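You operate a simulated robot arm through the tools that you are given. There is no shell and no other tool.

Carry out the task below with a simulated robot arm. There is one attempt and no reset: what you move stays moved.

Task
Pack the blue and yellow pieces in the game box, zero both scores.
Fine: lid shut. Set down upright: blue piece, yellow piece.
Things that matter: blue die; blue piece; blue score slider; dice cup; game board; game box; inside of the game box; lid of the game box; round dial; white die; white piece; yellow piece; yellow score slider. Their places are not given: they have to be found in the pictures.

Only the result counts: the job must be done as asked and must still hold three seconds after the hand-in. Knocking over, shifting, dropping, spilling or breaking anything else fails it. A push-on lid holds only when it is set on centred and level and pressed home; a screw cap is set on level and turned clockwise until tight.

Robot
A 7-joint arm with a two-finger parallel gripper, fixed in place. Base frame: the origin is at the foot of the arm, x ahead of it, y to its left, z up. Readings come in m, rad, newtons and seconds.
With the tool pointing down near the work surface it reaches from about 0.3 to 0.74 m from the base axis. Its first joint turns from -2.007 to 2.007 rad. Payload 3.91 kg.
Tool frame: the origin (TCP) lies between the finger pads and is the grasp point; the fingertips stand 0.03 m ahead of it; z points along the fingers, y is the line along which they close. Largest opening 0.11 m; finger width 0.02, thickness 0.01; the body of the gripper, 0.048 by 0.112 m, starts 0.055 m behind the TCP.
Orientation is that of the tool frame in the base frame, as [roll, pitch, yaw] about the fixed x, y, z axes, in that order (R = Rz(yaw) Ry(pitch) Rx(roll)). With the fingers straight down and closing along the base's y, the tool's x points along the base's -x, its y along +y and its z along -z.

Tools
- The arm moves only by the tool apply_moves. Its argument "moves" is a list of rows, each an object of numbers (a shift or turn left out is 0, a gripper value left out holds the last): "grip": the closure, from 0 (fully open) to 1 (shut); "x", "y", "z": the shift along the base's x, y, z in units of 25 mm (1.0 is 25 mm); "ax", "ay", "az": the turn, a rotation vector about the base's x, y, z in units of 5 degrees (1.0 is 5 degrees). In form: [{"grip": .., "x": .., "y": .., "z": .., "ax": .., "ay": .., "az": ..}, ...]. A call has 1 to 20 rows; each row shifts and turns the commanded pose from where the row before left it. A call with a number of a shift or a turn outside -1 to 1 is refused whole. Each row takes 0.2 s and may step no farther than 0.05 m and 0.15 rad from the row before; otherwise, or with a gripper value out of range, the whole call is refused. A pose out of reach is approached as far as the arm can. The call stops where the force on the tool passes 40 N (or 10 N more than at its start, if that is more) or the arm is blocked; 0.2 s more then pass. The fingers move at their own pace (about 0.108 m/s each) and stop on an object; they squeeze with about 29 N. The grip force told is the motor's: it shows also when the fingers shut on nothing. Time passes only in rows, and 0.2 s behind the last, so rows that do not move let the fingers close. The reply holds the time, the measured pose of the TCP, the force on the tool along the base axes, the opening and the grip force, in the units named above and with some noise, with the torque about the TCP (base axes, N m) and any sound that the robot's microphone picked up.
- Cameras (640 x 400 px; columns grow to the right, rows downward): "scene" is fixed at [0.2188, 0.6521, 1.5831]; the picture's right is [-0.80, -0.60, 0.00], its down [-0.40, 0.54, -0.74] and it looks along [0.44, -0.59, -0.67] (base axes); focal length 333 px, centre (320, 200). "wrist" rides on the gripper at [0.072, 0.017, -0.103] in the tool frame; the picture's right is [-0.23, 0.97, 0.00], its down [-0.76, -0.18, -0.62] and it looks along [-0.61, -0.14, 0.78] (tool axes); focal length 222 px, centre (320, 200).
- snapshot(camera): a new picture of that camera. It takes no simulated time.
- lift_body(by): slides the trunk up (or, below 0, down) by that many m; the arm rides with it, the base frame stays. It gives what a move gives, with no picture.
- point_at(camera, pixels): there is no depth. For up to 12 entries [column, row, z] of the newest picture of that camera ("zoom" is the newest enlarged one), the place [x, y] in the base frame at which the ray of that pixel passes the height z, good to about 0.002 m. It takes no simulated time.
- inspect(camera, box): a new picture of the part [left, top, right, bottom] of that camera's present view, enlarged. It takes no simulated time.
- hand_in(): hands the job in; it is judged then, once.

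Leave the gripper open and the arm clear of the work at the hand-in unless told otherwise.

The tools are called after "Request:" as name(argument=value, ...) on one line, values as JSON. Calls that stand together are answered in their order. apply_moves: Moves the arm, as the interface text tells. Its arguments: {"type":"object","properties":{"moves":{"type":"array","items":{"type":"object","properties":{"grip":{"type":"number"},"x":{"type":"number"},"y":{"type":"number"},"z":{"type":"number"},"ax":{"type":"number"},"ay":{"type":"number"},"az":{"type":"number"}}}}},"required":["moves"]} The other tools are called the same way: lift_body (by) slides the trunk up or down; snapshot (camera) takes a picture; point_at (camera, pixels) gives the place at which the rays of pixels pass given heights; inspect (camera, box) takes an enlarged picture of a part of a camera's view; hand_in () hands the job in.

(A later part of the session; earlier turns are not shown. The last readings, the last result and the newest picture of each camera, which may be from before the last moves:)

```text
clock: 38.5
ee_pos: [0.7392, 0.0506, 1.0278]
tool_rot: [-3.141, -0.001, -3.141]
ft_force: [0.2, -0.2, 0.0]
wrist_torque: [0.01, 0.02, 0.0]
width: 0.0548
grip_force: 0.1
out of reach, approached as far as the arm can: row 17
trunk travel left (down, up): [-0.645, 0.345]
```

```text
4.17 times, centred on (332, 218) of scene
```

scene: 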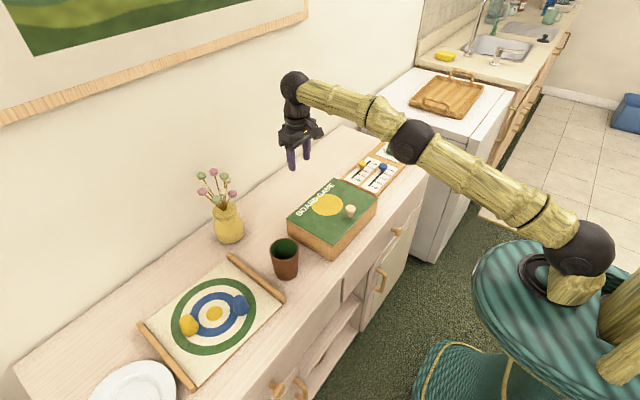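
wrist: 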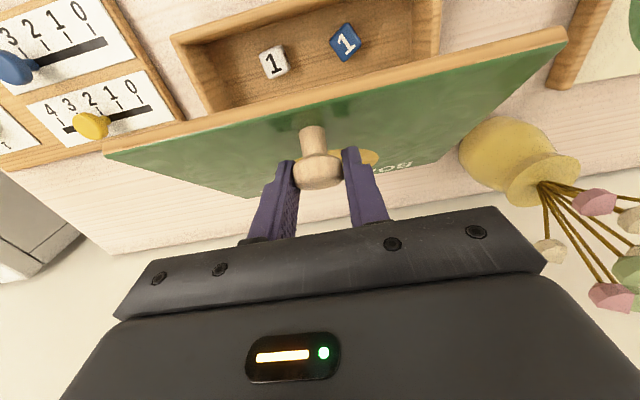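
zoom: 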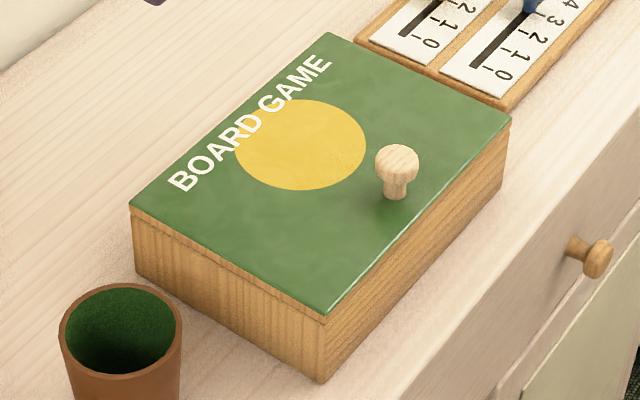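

The box view matches the original one. The sideboard edge is at x≈0.465. Now I back off and pitch the tool forward by 80° (fingers pointing ahead), at safe height.

Request:
apply_moves(moves=[{"x": -0.9, "z": 0.3}, {"x": -0.9, "ay": -1}, {"x": -0.9, "ay": -1}, {"x": -0.9, "ay": -1}, {"x": -0.9, "ay": -1}, {"x": -0.9, "ay": -1}, {"x": -0.9, "ay": -1}, {"x": -0.9, "ay": -1}, {"x": -0.9, "ay": -1}, {"x": -0.9, "ay": -1}, {"x": -0.9, "ay": -1}, {"x": -0.9, "ay": -1}, {"x": -0.6, "ay": -1}, {"ay": -1}, {"ay": -1}, {"ay": -1}, {"ay": -1}, {}])

Request:
snapshot(camera="wrist")

Request:
snapshot(camera="scene")

```text
clock: 42.3
ee_pos: [0.5338, 0.0684, 1.059]
tool_rot: [-3.141, 1.398, -3.139]
ft_force: [-0.1, 0.5, 0.3]
wrist_torque: [-0.01, 0.02, 0.01]
width: 0.0552
grip_force: 0.1
out of reach, approached as far as the arm can: row 12, 13, 14, 15, 16, 17
trunk travel left (down, up): [-0.645, 0.345]
```

```text
taken
```

wrist: 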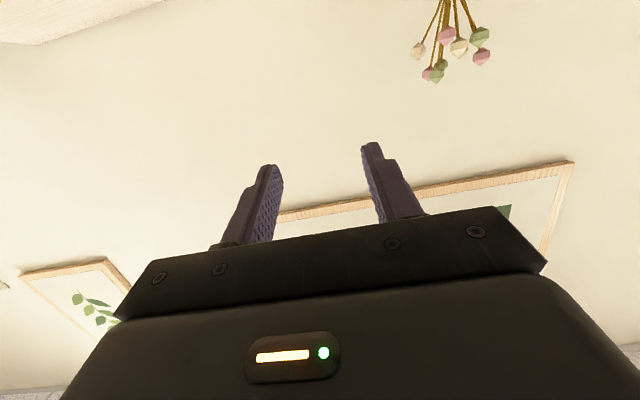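

```text
taken
```

scene: 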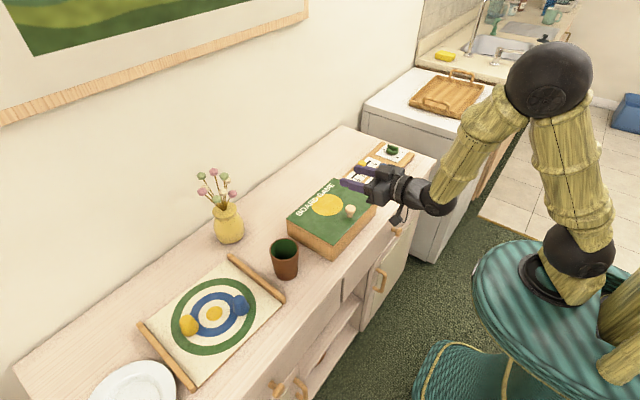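

The tool is pitched to 80°, but the arm's near limit stops it at x≈0.534. Raising the trunk gives more room (and also more reach later), so I lift by 0.15.

Request:
lift_body(by=0.15)

Request:
apply_moves(moves=[{"z": -0.8}, {"z": -0.8}, {"z": -0.8}, {}])

```text
clock: 44.0
ee_pos: [0.5342, 0.0682, 1.2107]
tool_rot: [-3.14, 1.398, -3.141]
ft_force: [0.2, 0.9, 0.8]
wrist_torque: [-0.04, -0.02, 0.0]
width: 0.0551
grip_force: 0.0
trunk travel left (down, up): [-0.795, 0.195]
```

```text
clock: 45.0
ee_pos: [0.5364, 0.0687, 1.1496]
tool_rot: [-3.141, 1.397, -3.141]
ft_force: [0.5, 1.0, -1.0]
wrist_torque: [0.0, 0.01, -0.04]
width: 0.0547
grip_force: 0.0
out of reach, approached as far as the arm can: row 2
trunk travel left (down, up): [-0.795, 0.195]
```

Now I descend gradually and move back, staying in front of the knob (fingertips must stay short of x≈0.54 until aligned).

Request:
apply_moves(moves=[{"z": -0.8, "y": -0.2}, {"z": -0.8, "y": -0.2}, {"z": -0.8, "y": -0.2}, {"z": -0.8, "y": -0.18}, {"z": -0.6, "x": -0.6}, {"x": -0.7}, {"x": -0.7}, {"x": -0.7}, {"x": -0.5}, {}])

Request:
snapshot(camera="scene")

```text
clock: 47.2
ee_pos: [0.4987, 0.0596, 1.0311]
tool_rot: [-3.14, 1.397, -3.14]
ft_force: [0.7, -0.4, -0.3]
wrist_torque: [0.01, 0.01, 0.0]
width: 0.0548
grip_force: 0.0
out of reach, approached as far as the arm can: row 6, 7, 8, 9
trunk travel left (down, up): [-0.795, 0.195]
```

```text
taken
```

scene: 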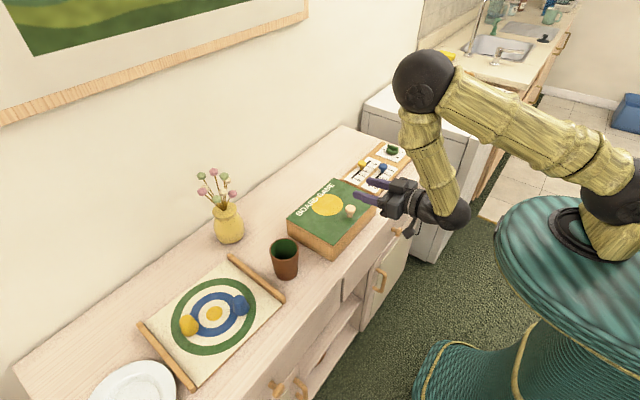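

The arm is folded with the forearm upright; TCP at x≈0.499 is just in front of the knob. I lower straight down towards z≈0.93.

Request:
apply_moves(moves=[{"z": -0.7}, {"z": -0.7}, {"z": -0.7}, {"z": -0.7}, {"z": -0.7}, {"z": -0.5}, {}])

Request:
snapshot(camera="scene")

Request:
inspect(camera="scene", box=[290, 150, 450, 250])

Request:
snapshot(camera="wrist")

```text
clock: 48.9
ee_pos: [0.4987, 0.0593, 0.9325]
tool_rot: [-3.139, 1.396, -3.141]
ft_force: [-0.3, 0.2, 0.4]
wrist_torque: [0.0, 0.02, -0.01]
width: 0.0551
grip_force: 0.1
trunk travel left (down, up): [-0.795, 0.195]
```

```text
taken
```

scene: 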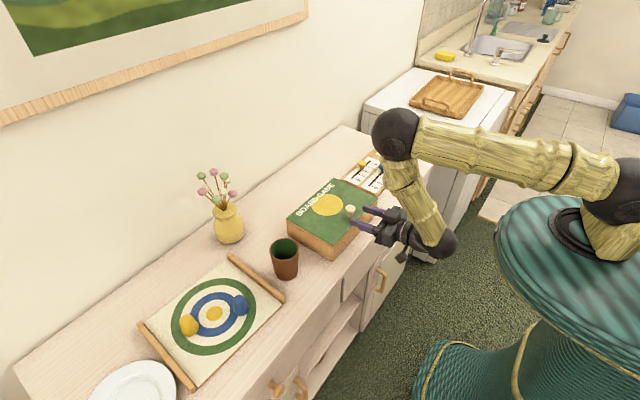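

```text
4.00 times, centred on (370, 200) of scene
```

zoom: 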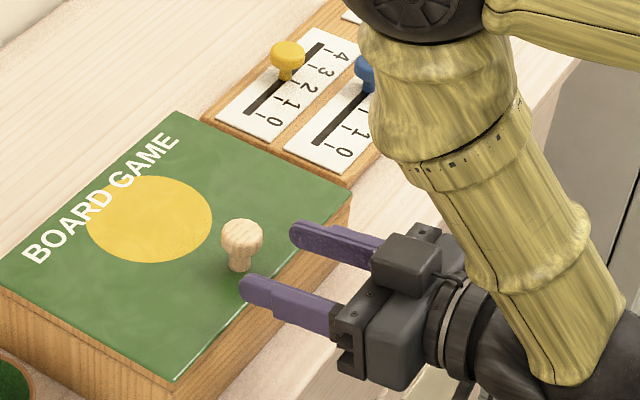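

```text
taken
```

wrist: 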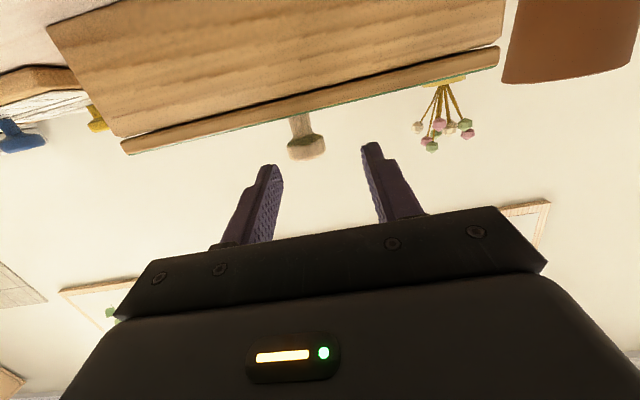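

The fingers point at the knob. I centre in y (to 0.049), lower to z≈0.921, and advance to x≈0.557 so the knob sits between the pads.

Request:
apply_moves(moves=[{"y": -0.4, "z": -0.25}, {"z": -0.2}, {"x": 0.6}, {"x": 0.6}, {"x": 0.6}, {"x": 0.55}, {}])

Request:
inspect(camera="scene", box=[290, 150, 450, 250])

Request:
snapshot(camera="wrist")

```text
clock: 50.5
ee_pos: [0.5582, 0.0483, 0.9222]
tool_rot: [-3.138, 1.396, -3.136]
ft_force: [-0.2, 0.7, -0.5]
wrist_torque: [-0.01, 0.0, -0.02]
width: 0.0549
grip_force: 0.0
trunk travel left (down, up): [-0.795, 0.195]
```

```text
4.00 times, centred on (370, 200) of scene
```

zoom: 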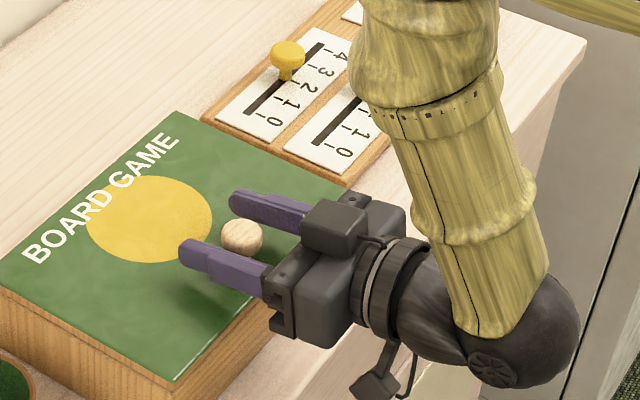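

```text
taken
```

wrist: 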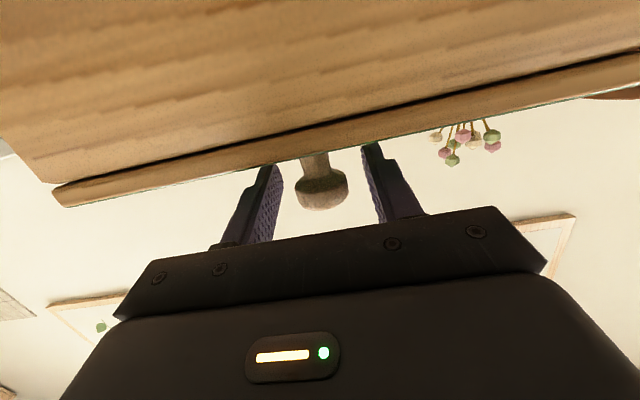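

The knob sits between the pads. I close on it.

Request:
apply_moves(moves=[{"grip": 0.7}, {"grip": 1.0}, {}, {}])

```text
clock: 51.5
ee_pos: [0.5572, 0.0501, 0.922]
tool_rot: [-3.141, 1.397, -3.137]
ft_force: [0.8, 3.9, 0.0]
wrist_torque: [0.08, 0.03, 0.05]
width: 0.0292
grip_force: 29.7
trunk travel left (down, up): [-0.795, 0.195]
```

Gripped. With the lid shut I draw the box 45 mm nearer (to be put back afterwards), which brings the open-lid position within reach.

Request:
apply_moves(moves=[{"x": -0.3}, {"x": -0.3}, {"x": -0.3}, {"x": -0.3}, {"x": -0.3}, {"x": -0.3}, {}])

Request:
inspect(camera="scene", box=[290, 170, 450, 280])

```text
clock: 53.0
ee_pos: [0.5122, 0.0512, 0.9216]
tool_rot: [3.141, 1.4, 3.139]
ft_force: [12.7, 0.3, 15.9]
wrist_torque: [0.02, -0.08, 0.03]
width: 0.0292
grip_force: 28.9
trunk travel left (down, up): [-0.795, 0.195]
```

```text
3.64 times, centred on (370, 225) of scene
```

zoom: 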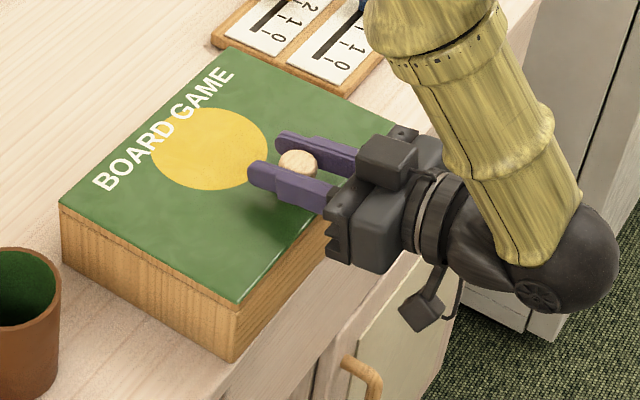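

The box followed. With the lid closed I now turn the tool a further 5° forward about the knob (this only presses the lid shut), so that it ends nearer to vertical when the lid is open.

Request:
apply_moves(moves=[{"ay": -0.5, "z": 0.04}, {"ay": -0.5, "z": 0.04}, {}])

Request:
point_at(camera="scene", pixels=[[346.6, 269, 0.82], [332, 261.8, 0.82]])

```text
clock: 53.9
ee_pos: [0.5107, 0.05, 0.9212]
tool_rot: [-3.135, 1.476, -3.135]
ft_force: [-0.3, 1.5, 0.4]
wrist_torque: [-0.01, 0.85, 0.03]
width: 0.0299
grip_force: 28.9
trunk travel left (down, up): [-0.795, 0.195]
```

```text
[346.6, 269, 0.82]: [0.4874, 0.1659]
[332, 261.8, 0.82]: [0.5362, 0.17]
```

Works (t≈85°, no net force). Another 5°.

Request:
apply_moves(moves=[{"ay": -0.5}, {"ay": -0.5}, {}])

Request:
inspect(camera="scene", box=[290, 170, 450, 280])

```text
clock: 54.6
ee_pos: [0.5126, 0.05, 0.9235]
tool_rot: [-2.495, 1.57, -2.495]
ft_force: [0.6, -0.6, -0.3]
wrist_torque: [0.0, 0.82, 0.01]
width: 0.0295
grip_force: 29.1
trunk travel left (down, up): [-0.795, 0.195]
```

```text
3.64 times, centred on (370, 225) of scene
```

zoom: 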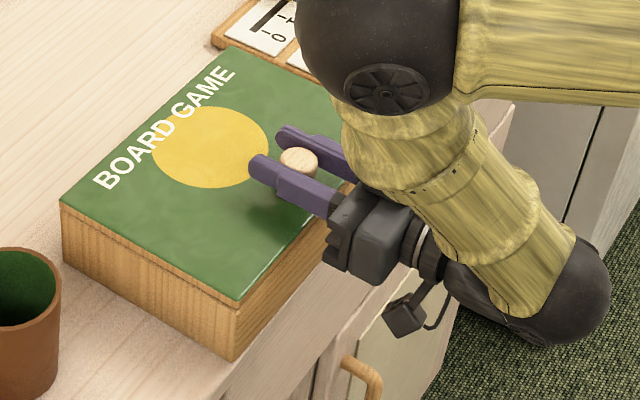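

The tool is now horizontal (t = 90°). I open the lid in sync: every row +5° about y with the matching arc step; first 20°.

Request:
apply_moves(moves=[{"ay": 1, "x": 0.148, "z": 0.504}, {"ay": 1, "x": 0.184, "z": 0.488}, {"ay": 1, "x": 0.232, "z": 0.472}, {"ay": 1, "x": 0.268, "z": 0.448}, {}])

Request:
inspect(camera="scene", box=[290, 150, 450, 280])

```text
clock: 55.9
ee_pos: [0.5334, 0.0478, 0.9703]
tool_rot: [3.141, 1.223, 3.142]
ft_force: [2.1, 2.2, 0.5]
wrist_torque: [0.2, -0.21, 0.03]
width: 0.0293
grip_force: 29.2
trunk travel left (down, up): [-0.795, 0.195]
```

```text
3.08 times, centred on (370, 215) of scene
```

zoom: 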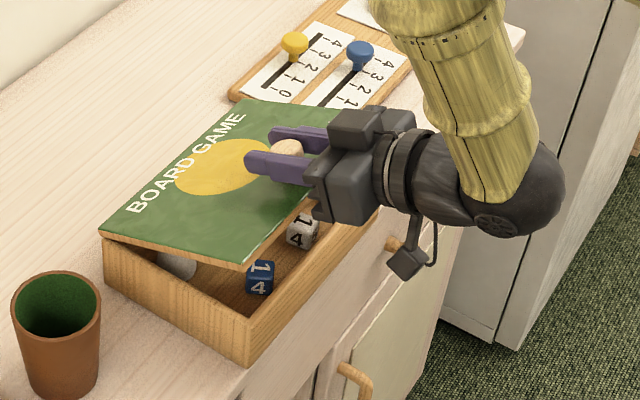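

Very low forces. I continue in sync to 50°.

Request:
apply_moves(moves=[{"ay": 1, "x": 0.308, "z": 0.424}, {"ay": 1, "x": 0.344, "z": 0.396}, {"ay": 1, "x": 0.376, "z": 0.36}, {"ay": 1, "x": 0.408, "z": 0.332}, {"ay": 1, "x": 0.432, "z": 0.292}, {"ay": 1, "x": 0.46, "z": 0.252}, {}])

Request:
inspect(camera="scene", box=[290, 150, 450, 280])

```text
clock: 57.5
ee_pos: [0.5906, 0.0497, 1.0203]
tool_rot: [-3.141, 0.694, -3.141]
ft_force: [0.7, -0.1, -0.6]
wrist_torque: [0.06, 0.19, -0.16]
width: 0.0294
grip_force: 29.0
trunk travel left (down, up): [-0.795, 0.195]
```

```text
3.08 times, centred on (370, 215) of scene
```

zoom: 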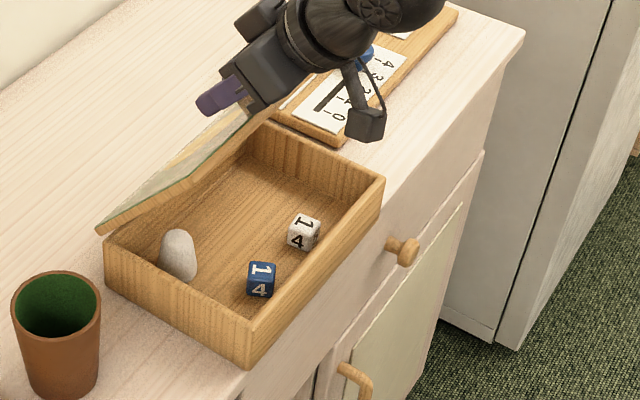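

The lid is at ≈50° and the box hasn't moved. I continue to 75°.

Request:
apply_moves(moves=[{"ay": 1, "x": 0.476, "z": 0.216}, {"ay": 1, "x": 0.496, "z": 0.168}, {"ay": 1, "x": 0.508, "z": 0.128}, {"ay": 1, "x": 0.516, "z": 0.08}, {"ay": 1, "x": 0.524, "z": 0.036}, {}])

Request:
inspect(camera="scene", box=[270, 130, 430, 280])

```text
clock: 58.9
ee_pos: [0.6543, 0.0508, 1.0379]
tool_rot: [-3.14, 0.261, -3.141]
ft_force: [-1.8, 1.1, -0.6]
wrist_torque: [0.09, 0.36, -0.05]
width: 0.0293
grip_force: 29.4
trunk travel left (down, up): [-0.795, 0.195]
```

```text
2.67 times, centred on (350, 205) of scene
```

zoom: 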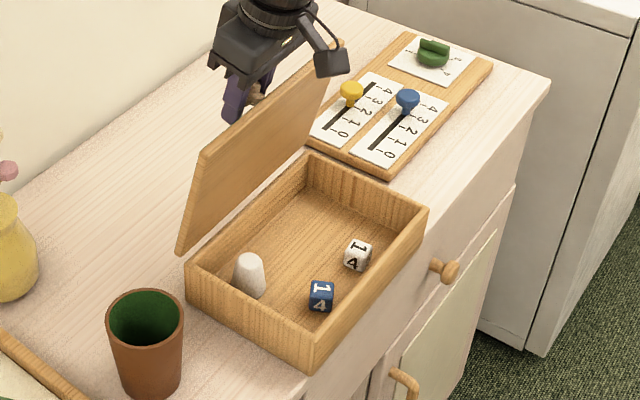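

The lid is nearly upright. I go on to 90°, watching for a stop.

Request:
apply_moves(moves=[{"ay": 1, "x": 0.524, "z": -0.008}, {"ay": 1, "x": 0.52, "z": -0.056}, {"ay": 1, "x": 0.512, "z": -0.096}, {}])

Request:
inspect(camera="scene", box=[270, 130, 430, 280])

```text
clock: 59.9
ee_pos: [0.6928, 0.05, 1.0343]
tool_rot: [-3.141, 0.0, -3.141]
ft_force: [-0.4, 1.6, -5.8]
wrist_torque: [0.09, -0.22, -0.22]
width: 0.0295
grip_force: 28.7
trunk travel left (down, up): [-0.795, 0.195]
```

```text
2.67 times, centred on (350, 205) of scene
```

zoom: 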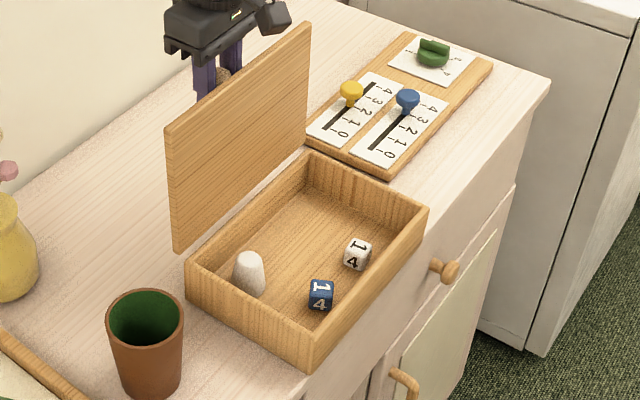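

At ≈90°. I continue to ≈100°.

Request:
apply_moves(moves=[{"ay": 1, "x": 0.504, "z": -0.13}, {}])

Request:
apply_moves(moves=[{"ay": 1, "x": 0.488, "z": -0.18}, {}])

Request:
inspect(camera="scene", box=[270, 130, 430, 280])

```text
clock: 60.5
ee_pos: [0.7076, 0.0476, 1.0305]
tool_rot: [-3.141, -0.087, -3.141]
ft_force: [0.3, 0.7, -6.3]
wrist_torque: [-0.02, -0.25, -0.22]
width: 0.0297
grip_force: 28.7
trunk travel left (down, up): [-0.795, 0.195]
```

```text
clock: 61.0
ee_pos: [0.7183, 0.0482, 1.0271]
tool_rot: [-3.141, -0.174, -3.141]
ft_force: [-0.3, -0.3, -5.8]
wrist_torque: [-0.13, -0.29, -0.15]
width: 0.0295
grip_force: 28.7
trunk travel left (down, up): [-0.795, 0.195]
```

```text
2.67 times, centred on (350, 205) of scene
```

zoom: 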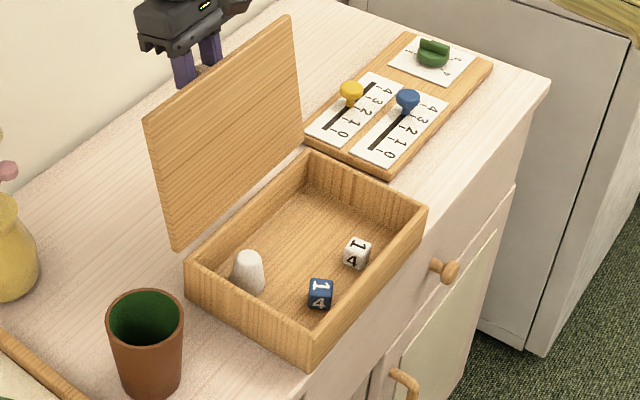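

No stop felt yet at ≈100°. I open the fingers; if the lid leans further back it will rest on the fingers, which stand on its wall side.

Request:
apply_moves(moves=[{"grip": 0.55}, {"grip": 0.45}, {}, {}])

Request:
inspect(camera="scene", box=[270, 130, 430, 280])

Request:
snapshot(camera="wrist")

```text
clock: 62.0
ee_pos: [0.7186, 0.0485, 1.0261]
tool_rot: [3.141, -0.175, -3.141]
ft_force: [0.2, -0.2, -0.3]
wrist_torque: [0.02, 0.01, 0.0]
width: 0.0607
grip_force: 0.0
trunk travel left (down, up): [-0.795, 0.195]
```

```text
2.67 times, centred on (350, 205) of scene
```

zoom: 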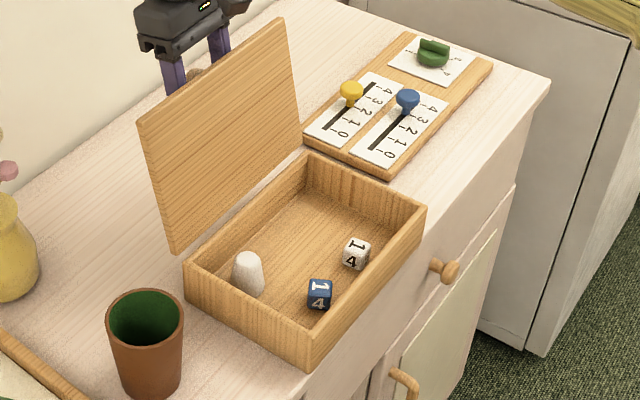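

```text
taken
```

wrist: 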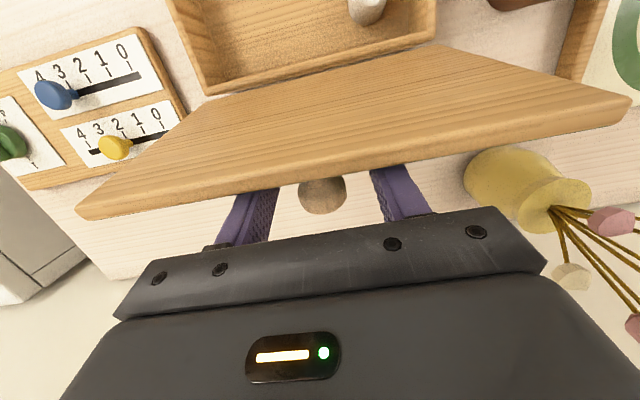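

The force is about zero, so the lid is resting at or near its own stop. I slowly withdraw upwards and watch the lid.

Request:
apply_moves(moves=[{"z": 0.4}, {"z": 0.4}, {}])

Request:
inspect(camera="scene", box=[270, 130, 430, 280])

```text
clock: 62.9
ee_pos: [0.7188, 0.0492, 1.0447]
tool_rot: [-3.141, -0.175, 3.141]
ft_force: [-0.6, 0.2, 0.5]
wrist_torque: [-0.01, 0.01, -0.02]
width: 0.0606
grip_force: 0.1
trunk travel left (down, up): [-0.795, 0.195]
```

```text
2.67 times, centred on (350, 205) of scene
```

zoom: 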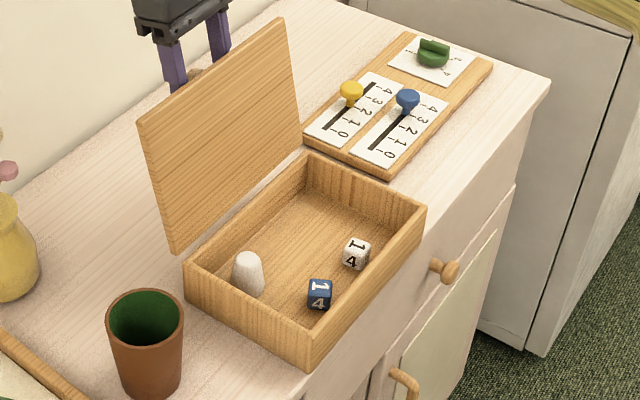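

The lid stays. I continue up until the fingertips clear its top edge.

Request:
apply_moves(moves=[{"z": 0.5}, {"z": 0.5}, {"z": 0.5}, {"z": 0.5}, {"z": 0.5}, {}])

Request:
inspect(camera="scene", box=[270, 130, 430, 280])

```text
clock: 64.2
ee_pos: [0.7175, 0.0494, 1.109]
tool_rot: [3.141, -0.173, -3.141]
ft_force: [-0.4, -0.5, 1.0]
wrist_torque: [0.0, -0.02, -0.01]
width: 0.0604
grip_force: 0.0
trunk travel left (down, up): [-0.795, 0.195]
```

```text
2.67 times, centred on (350, 205) of scene
```

zoom: 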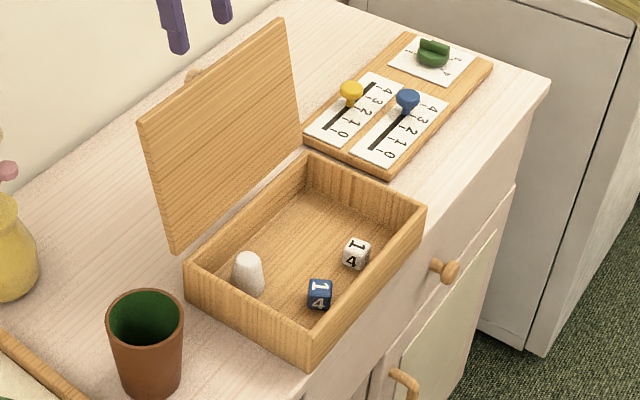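

The lid stands open by itself at its stop. Next: the pieces. I move back over the lid's top and swing left with a yaw of about 35°, staying clear of the flowers, to view the blue and yellow pieces.

Request:
apply_moves(moves=[{"x": -1, "ay": -1}, {"x": -1, "ay": -1}, {"x": -1}, {"x": -1}, {"x": -1}, {"x": -0.4, "y": 0.97, "az": 0.58}, {"x": -0.4, "y": 0.97, "az": 0.58}, {"x": -0.4, "y": 0.97, "az": 0.58}, {"x": -0.4, "y": 0.97, "az": 0.58}, {"x": -0.4, "y": 0.97, "az": 0.58}, {"x": -0.4, "y": 0.97, "az": 0.58}, {"x": -0.4, "y": 0.97, "az": 0.58}, {"x": -0.4, "y": 0.97, "az": 0.58}, {"x": -0.4, "y": 0.97, "az": 0.58}, {"x": -0.1, "y": 0.97, "az": 0.58}, {"y": 0.97, "az": 0.58}, {"y": 0.97, "az": 0.58}, {}])

Request:
snapshot(camera="wrist")

Request:
snapshot(camera="scene")

```text
clock: 68.0
ee_pos: [0.4999, 0.3405, 1.1076]
tool_rot: [3.141, -0.001, -2.532]
ft_force: [0.0, 0.6, -0.1]
wrist_torque: [-0.02, 0.0, 0.02]
width: 0.0607
grip_force: 0.1
trunk travel left (down, up): [-0.795, 0.195]
```

```text
taken
```

wrist: 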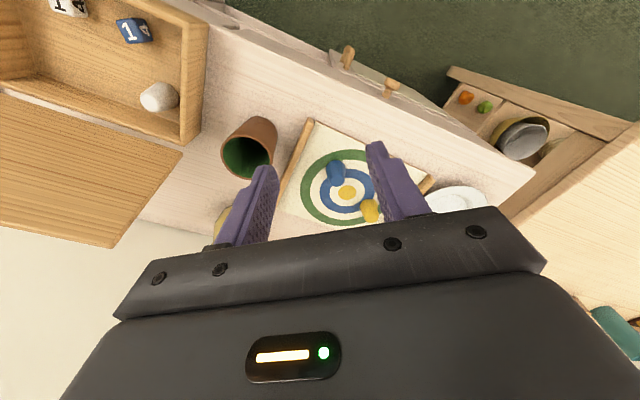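

```text
taken
```

scene: 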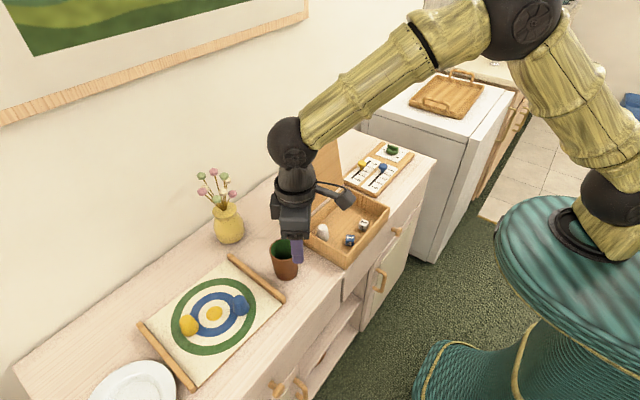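

I lower the trunk by 0.12 and take a closer look at the pieces.

Request:
lift_body(by=-0.12)

Request:
snapshot(camera="wrist")

Request:
inspect(camera="wrist", box=[260, 90, 460, 230])

Request:
inspect(camera="scene", box=[160, 270, 280, 345])

```text
clock: 69.5
ee_pos: [0.4977, 0.3409, 0.9881]
tool_rot: [3.14, 0.001, -2.534]
ft_force: [-0.2, 0.4, 0.0]
wrist_torque: [0.0, 0.0, 0.05]
width: 0.0607
grip_force: 0.1
trunk travel left (down, up): [-0.675, 0.315]
```

```text
taken
```

wrist: 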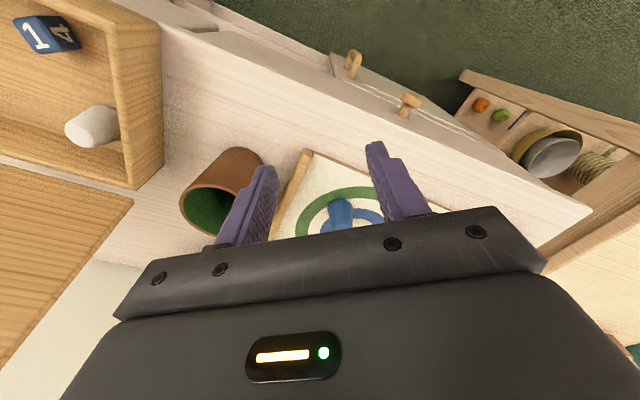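

```text
2.86 times, centred on (360, 160) of wrist
```

zoom: 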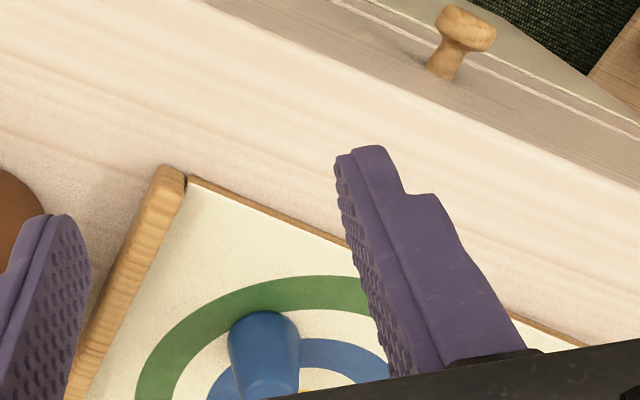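

```text
5.33 times, centred on (220, 308) of scene
```

zoom: 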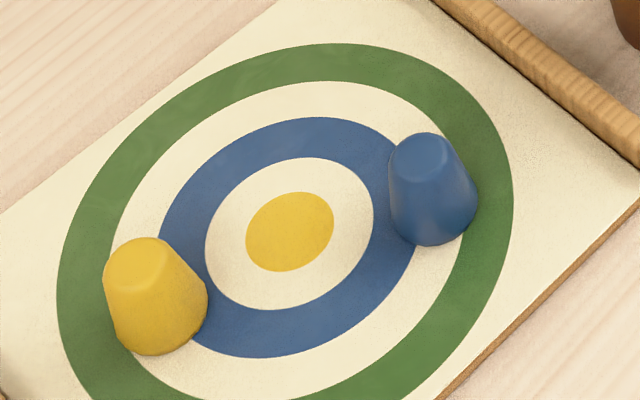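

I compute the base and top centres of both pieces from the scene picture.

Request:
point_at(camera="scene", pixels=[[241.2, 309.3, 0.83], [241.2, 309.3, 0.835], [239.7, 299.6, 0.87], [239.7, 299.6, 0.875], [239.7, 299.6, 0.88], [190, 330.1, 0.83], [190, 330.1, 0.835], [187.2, 320.2, 0.87], [187.2, 320.2, 0.875], [187.2, 320.2, 0.88]])

Request:
point_at(camera="wrist", pixels=[[340, 222, 0.85], [340, 222, 0.86], [340, 222, 0.875]])

```text
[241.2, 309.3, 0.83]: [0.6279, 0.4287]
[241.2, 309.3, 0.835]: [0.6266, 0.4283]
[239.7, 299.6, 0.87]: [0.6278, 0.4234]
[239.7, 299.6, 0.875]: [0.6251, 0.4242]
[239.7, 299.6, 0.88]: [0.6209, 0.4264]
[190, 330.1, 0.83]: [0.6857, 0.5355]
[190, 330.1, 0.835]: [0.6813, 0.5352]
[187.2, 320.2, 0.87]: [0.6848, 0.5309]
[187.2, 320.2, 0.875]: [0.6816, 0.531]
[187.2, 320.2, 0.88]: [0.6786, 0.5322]
```

```text
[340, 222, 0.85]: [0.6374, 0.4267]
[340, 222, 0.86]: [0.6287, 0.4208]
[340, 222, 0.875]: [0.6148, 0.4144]
```

Blue piece ≈ (0.627,0.426), about 41 mm wide at its base and 43 mm high; yellow ≈ (0.683,0.533). I tilt the tool 30° outwards (radially) and move above the blue piece at TCP z≈0.96.

Request:
apply_moves(moves=[{"grip": 0.23, "ax": 0.571, "ay": -0.821}, {"ax": 0.571, "ay": -0.821, "x": 0.99, "y": 0.65}, {"ax": 0.571, "ay": -0.821, "x": 0.99, "y": 0.65}, {"ax": 0.571, "ay": -0.821, "x": 0.99, "y": 0.65}, {"ax": 0.571, "ay": -0.821, "x": 0.99, "y": 0.65, "z": -0.5}, {"ax": 0.571, "ay": -0.821, "x": 0.99, "y": 0.65, "z": -0.5}, {}])

Request:
snapshot(camera="wrist")

Request:
inspect(camera="scene", box=[170, 230, 310, 345])

```text
clock: 71.2
ee_pos: [0.6232, 0.4203, 0.9659]
tool_rot: [3.141, 0.524, -2.534]
ft_force: [-0.9, -0.4, -1.0]
wrist_torque: [0.01, -0.02, 0.0]
width: 0.0846
grip_force: 0.0
trunk travel left (down, up): [-0.675, 0.315]
```

```text
taken
```

wrist: 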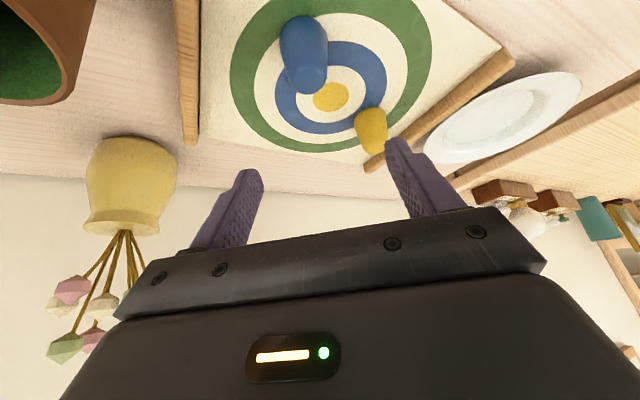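

```text
3.48 times, centred on (240, 288) of scene
```

zoom: 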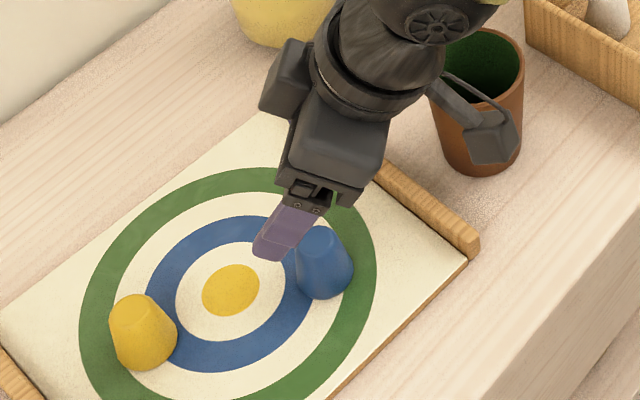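

Good reach. I check the blue piece's top (wrist (311,79)) and yellow's top (373,140) from this view.

Request:
point_at(camera="wrist", pixels=[[311, 79, 0.87], [311, 79, 0.875], [311, 79, 0.88], [303, 35, 0.84], [373, 143, 0.87], [373, 143, 0.875], [370, 120, 0.84]])

Request:
inspect(camera="wrist", box=[250, 0, 450, 160])

```text
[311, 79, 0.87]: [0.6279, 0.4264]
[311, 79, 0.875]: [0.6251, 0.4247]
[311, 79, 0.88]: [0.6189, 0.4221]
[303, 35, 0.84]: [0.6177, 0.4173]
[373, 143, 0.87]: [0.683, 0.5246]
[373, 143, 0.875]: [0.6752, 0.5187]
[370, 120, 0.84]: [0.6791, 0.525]
```

```text
2.50 times, centred on (350, 80) of wrist
```

zoom: 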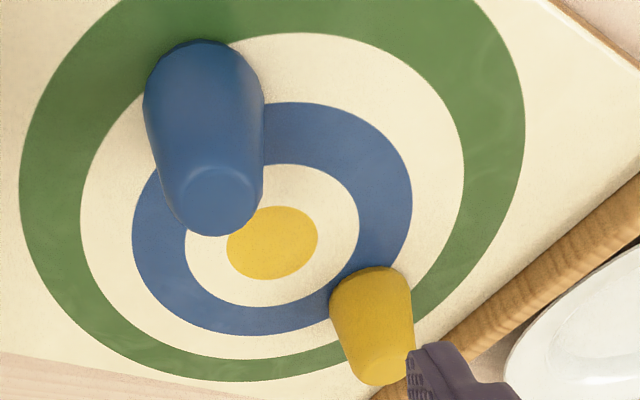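

Both cameras agree on blue at (0.625,0.425). I descend along z to z≈0.885 first, then check.

Request:
apply_moves(moves=[{"z": -0.8, "y": 0.06, "x": -0.03}, {"z": -0.8}, {"z": -0.8}, {"z": -0.8}, {}])

Request:
inspect(camera="scene", box=[180, 250, 300, 335])

Request:
snapshot(camera="wrist")

```text
clock: 72.3
ee_pos: [0.6207, 0.4215, 0.8837]
tool_rot: [-3.141, 0.521, -2.534]
ft_force: [0.7, 0.1, -0.3]
wrist_torque: [0.04, -0.01, 0.0]
width: 0.0846
grip_force: 0.1
trunk travel left (down, up): [-0.675, 0.315]
```

```text
4.71 times, centred on (240, 292) of scene
```

zoom: 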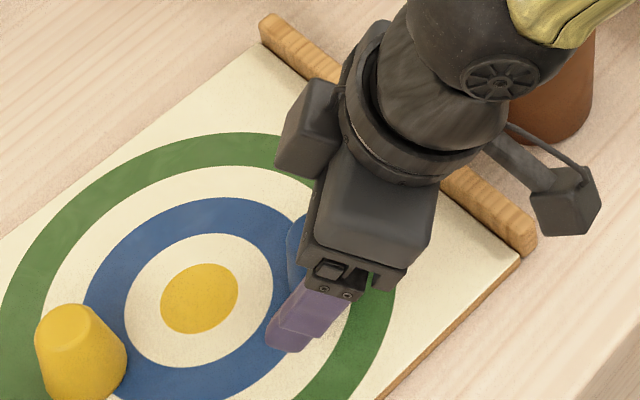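

```text
taken
```

wrist: 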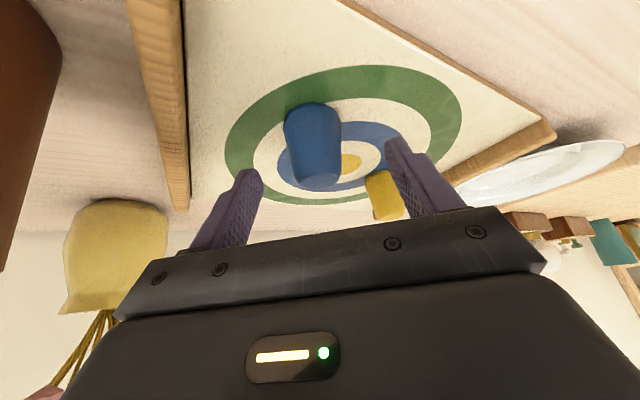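

The blue piece is between the fingers. I descend 15 mm more and close.

Request:
apply_moves(moves=[{"z": -0.3}, {"z": -0.3}, {}, {"grip": 0.5}, {"grip": 0.8}, {"grip": 1.0}, {}])

Request:
inspect(camera="scene", box=[180, 250, 300, 335])

Request:
snapshot(camera="wrist")

```text
clock: 74.0
ee_pos: [0.6206, 0.4221, 0.8683]
tool_rot: [3.141, 0.522, -2.533]
ft_force: [0.9, 0.0, -0.3]
wrist_torque: [-0.03, 0.0, -0.03]
width: 0.0345
grip_force: 29.0
trunk travel left (down, up): [-0.675, 0.315]
```

```text
4.71 times, centred on (240, 292) of scene
```

zoom: 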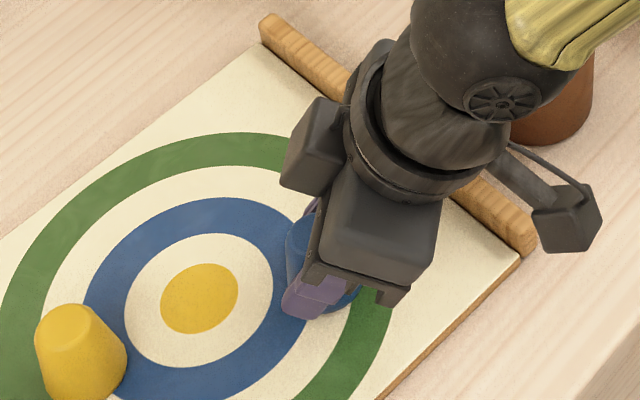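

```text
taken
```

wrist: 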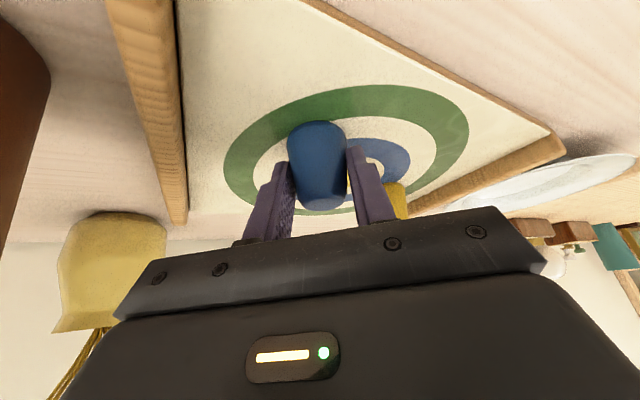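

Gripped at width 0.0345 with no side force. I lift it by 0.1 m and check the board stays.

Request:
apply_moves(moves=[{"z": 0.4}, {"z": 0.8}, {"z": 0.8}, {"z": 0.8}, {"z": 0.8}, {"z": 0.6}, {}])

Request:
inspect(camera="scene", box=[130, 230, 310, 390])

Request:
inspect(camera="scene", box=[290, 160, 420, 275])

```text
clock: 75.5
ee_pos: [0.623, 0.4231, 0.9724]
tool_rot: [-3.142, 0.523, -2.535]
ft_force: [-0.4, -0.1, -0.7]
wrist_torque: [0.01, -0.01, -0.02]
width: 0.0001
grip_force: 29.2
trunk travel left (down, up): [-0.675, 0.315]
```

```text
2.50 times, centred on (220, 310) of scene
```

zoom: 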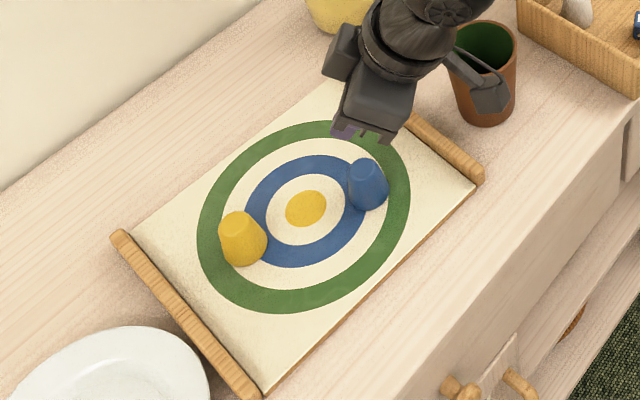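

```text
3.48 times, centred on (355, 218) of scene
```

zoom: 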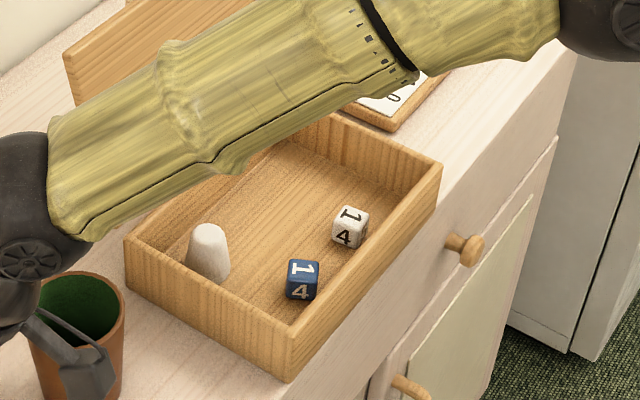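

The tapered piece slipped out of the pinch (the fingers shut), but it still stands upright on the board. I need a lower, more upright grip. I zoom to re-measure it.

Request:
inspect(camera="scene", box=[160, 270, 280, 345])

Request:
snapshot(camera="wrist")

```text
5.33 times, centred on (220, 308) of scene
```

zoom: 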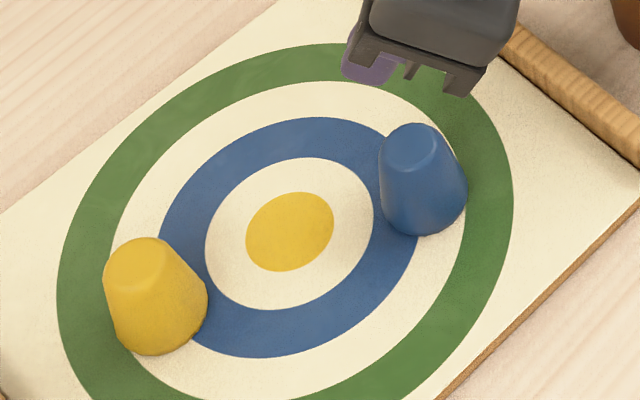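

```text
taken
```

wrist: 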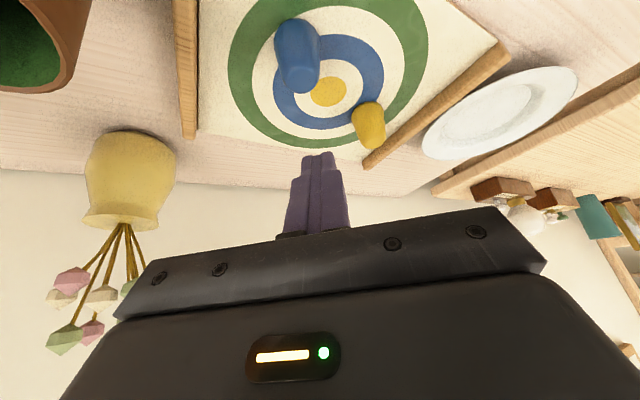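

Blue has shifted only a few mm and is upright; the board has not moved. I compute its new position.

Request:
point_at(camera="scene", pixels=[[239.3, 307.1, 0.832], [237.3, 298.2, 0.875], [237.3, 298.2, 0.87]])

Request:
point_at(camera="wrist", pixels=[[301, 75, 0.87], [301, 75, 0.875]])

```text
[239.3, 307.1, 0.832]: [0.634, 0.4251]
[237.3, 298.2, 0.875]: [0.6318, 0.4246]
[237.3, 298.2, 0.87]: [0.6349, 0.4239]
```

```text
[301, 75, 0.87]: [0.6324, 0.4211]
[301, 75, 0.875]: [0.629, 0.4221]
```

Blue is now at ≈(0.632,0.424). I reduce the tilt to 10°, open, and re-centre above it.

Request:
apply_moves(moves=[{"grip": 0.3, "ax": -0.571, "ay": 0.821}, {"ax": -0.571, "ay": 0.821, "x": 0.1}, {"ax": -0.571, "ay": 0.821, "x": 0.1}, {"ax": -0.571, "ay": 0.821, "x": 0.07, "y": -0.05}, {"z": -0.8}, {"z": -0.8}, {"z": -0.8}, {}])

Request:
snapshot(camera="wrist")

Request:
inspect(camera="scene", box=[180, 250, 300, 335])

```text
clock: 77.3
ee_pos: [0.6289, 0.4222, 0.9131]
tool_rot: [-3.141, 0.175, -2.534]
ft_force: [0.3, 0.1, -0.8]
wrist_torque: [-0.01, -0.01, -0.03]
width: 0.0771
grip_force: 0.0
trunk travel left (down, up): [-0.675, 0.315]
```

```text
taken
```

wrist: 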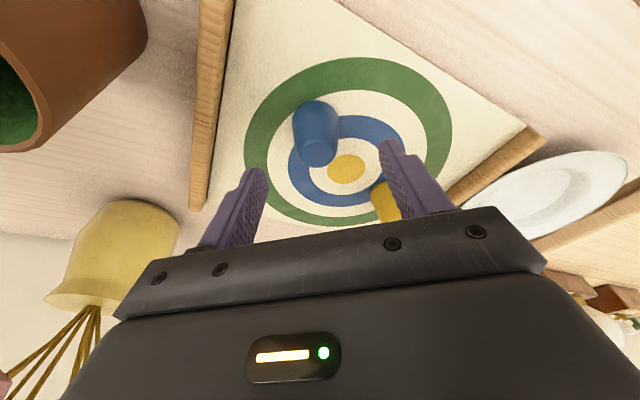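

```text
4.71 times, centred on (240, 292) of scene
```

zoom: 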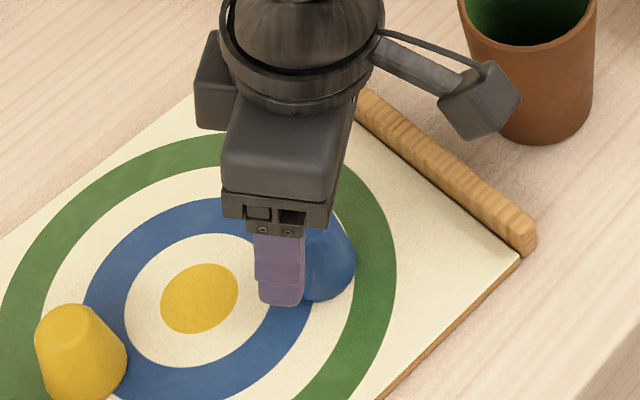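

I check the blue piece position relative to the fingers from this nearer view (top face ≈ (318,152)).

Request:
point_at(camera="wrist", pixels=[[318, 152, 0.87], [318, 152, 0.875], [316, 118, 0.845]])

Request:
inspect(camera="wrist", box=[230, 70, 430, 220])

```text
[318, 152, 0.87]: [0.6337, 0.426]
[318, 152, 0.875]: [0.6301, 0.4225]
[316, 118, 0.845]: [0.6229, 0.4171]
```

```text
2.67 times, centred on (330, 145) of wrist
```

zoom: 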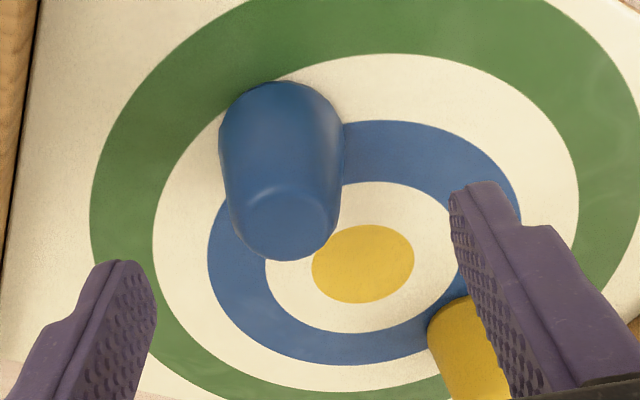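

Aligned. I descend to z≈0.869, then feel down in 2 mm steps for the lowest possible grip.

Request:
apply_moves(moves=[{"z": -0.6, "x": 0.04, "y": 0.03}, {"z": -0.6}, {"z": -0.55}, {}])

Request:
apply_moves(moves=[{"z": -0.1}, {}])

```text
clock: 78.3
ee_pos: [0.6292, 0.421, 0.8696]
tool_rot: [3.141, 0.172, -2.535]
ft_force: [-0.6, 0.1, -0.2]
wrist_torque: [0.0, 0.0, 0.01]
width: 0.077
grip_force: 0.1
trunk travel left (down, up): [-0.675, 0.315]
```

```text
clock: 79.0
ee_pos: [0.631, 0.4212, 0.8678]
tool_rot: [3.141, 0.175, -2.533]
ft_force: [0.7, 1.0, -0.2]
wrist_torque: [-0.01, 0.01, -0.04]
width: 0.0768
grip_force: 0.2
trunk travel left (down, up): [-0.675, 0.315]
```

No contact yet. I look at the fingertip height above the board.

Request:
inspect(camera="scene", box=[205, 275, 275, 320])

Request:
snapshot(camera="wrist")

```text
8.89 times, centred on (240, 298) of scene
```

zoom: 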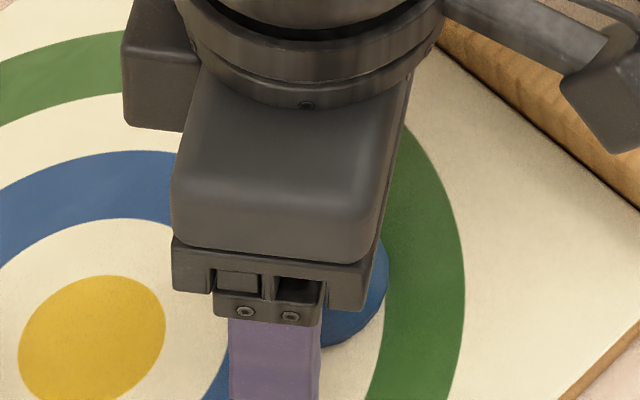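

```text
taken
```

wrist: 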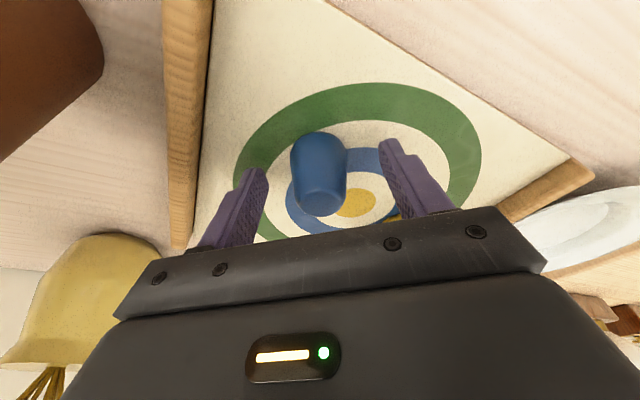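

I feel further down in 2 mm steps.

Request:
apply_moves(moves=[{"z": -0.08}, {}])

Request:
apply_moves(moves=[{"z": -0.08}, {}])

```text
clock: 79.5
ee_pos: [0.6302, 0.4225, 0.8655]
tool_rot: [-3.141, 0.176, -2.534]
ft_force: [-0.5, -0.3, 0.2]
wrist_torque: [0.0, 0.02, -0.04]
width: 0.0769
grip_force: 0.1
trunk travel left (down, up): [-0.675, 0.315]
```

```text
clock: 80.2
ee_pos: [0.63, 0.4225, 0.863]
tool_rot: [-3.14, 0.174, -2.534]
ft_force: [0.3, 0.2, 1.0]
wrist_torque: [0.0, 0.01, -0.01]
width: 0.0771
grip_force: 0.1
trunk travel left (down, up): [-0.675, 0.315]
```

Still no contact at tip height ≈0.832. Two more steps.

Request:
apply_moves(moves=[{"z": -0.08}, {}])

Request:
apply_moves(moves=[{"z": -0.06}, {}])

```text
clock: 80.8
ee_pos: [0.6298, 0.422, 0.8605]
tool_rot: [-3.141, 0.173, -2.535]
ft_force: [0.2, 0.3, 0.6]
wrist_torque: [-0.03, 0.01, -0.02]
width: 0.0772
grip_force: 0.0
trunk travel left (down, up): [-0.675, 0.315]
```

```text
clock: 81.3
ee_pos: [0.6304, 0.4216, 0.8601]
tool_rot: [-3.141, 0.178, -2.533]
ft_force: [-0.3, -1.8, 10.7]
wrist_torque: [-0.06, 0.07, 0.06]
width: 0.0768
grip_force: 0.1
trunk travel left (down, up): [-0.675, 0.315]
```

Contact at TCP z≈0.860, so the board surface is at ≈0.8286. I raise 3 mm and close.

Request:
apply_moves(moves=[{"z": 0.12}, {}, {"grip": 0.5}, {"grip": 0.8}, {"grip": 1.0}, {}, {}])

Request:
snapshot(camera="wrist")

```text
clock: 83.0
ee_pos: [0.6308, 0.4221, 0.862]
tool_rot: [3.141, 0.174, -2.535]
ft_force: [0.0, 0.4, 0.1]
wrist_torque: [0.02, -0.01, 0.01]
width: 0.0353
grip_force: 28.8
trunk travel left (down, up): [-0.675, 0.315]
```

```text
taken
```

wrist: 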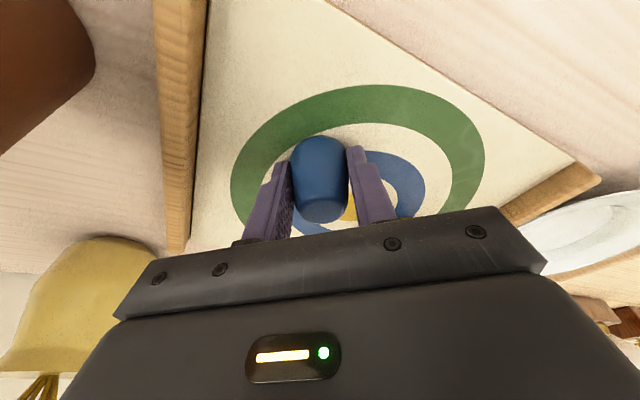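

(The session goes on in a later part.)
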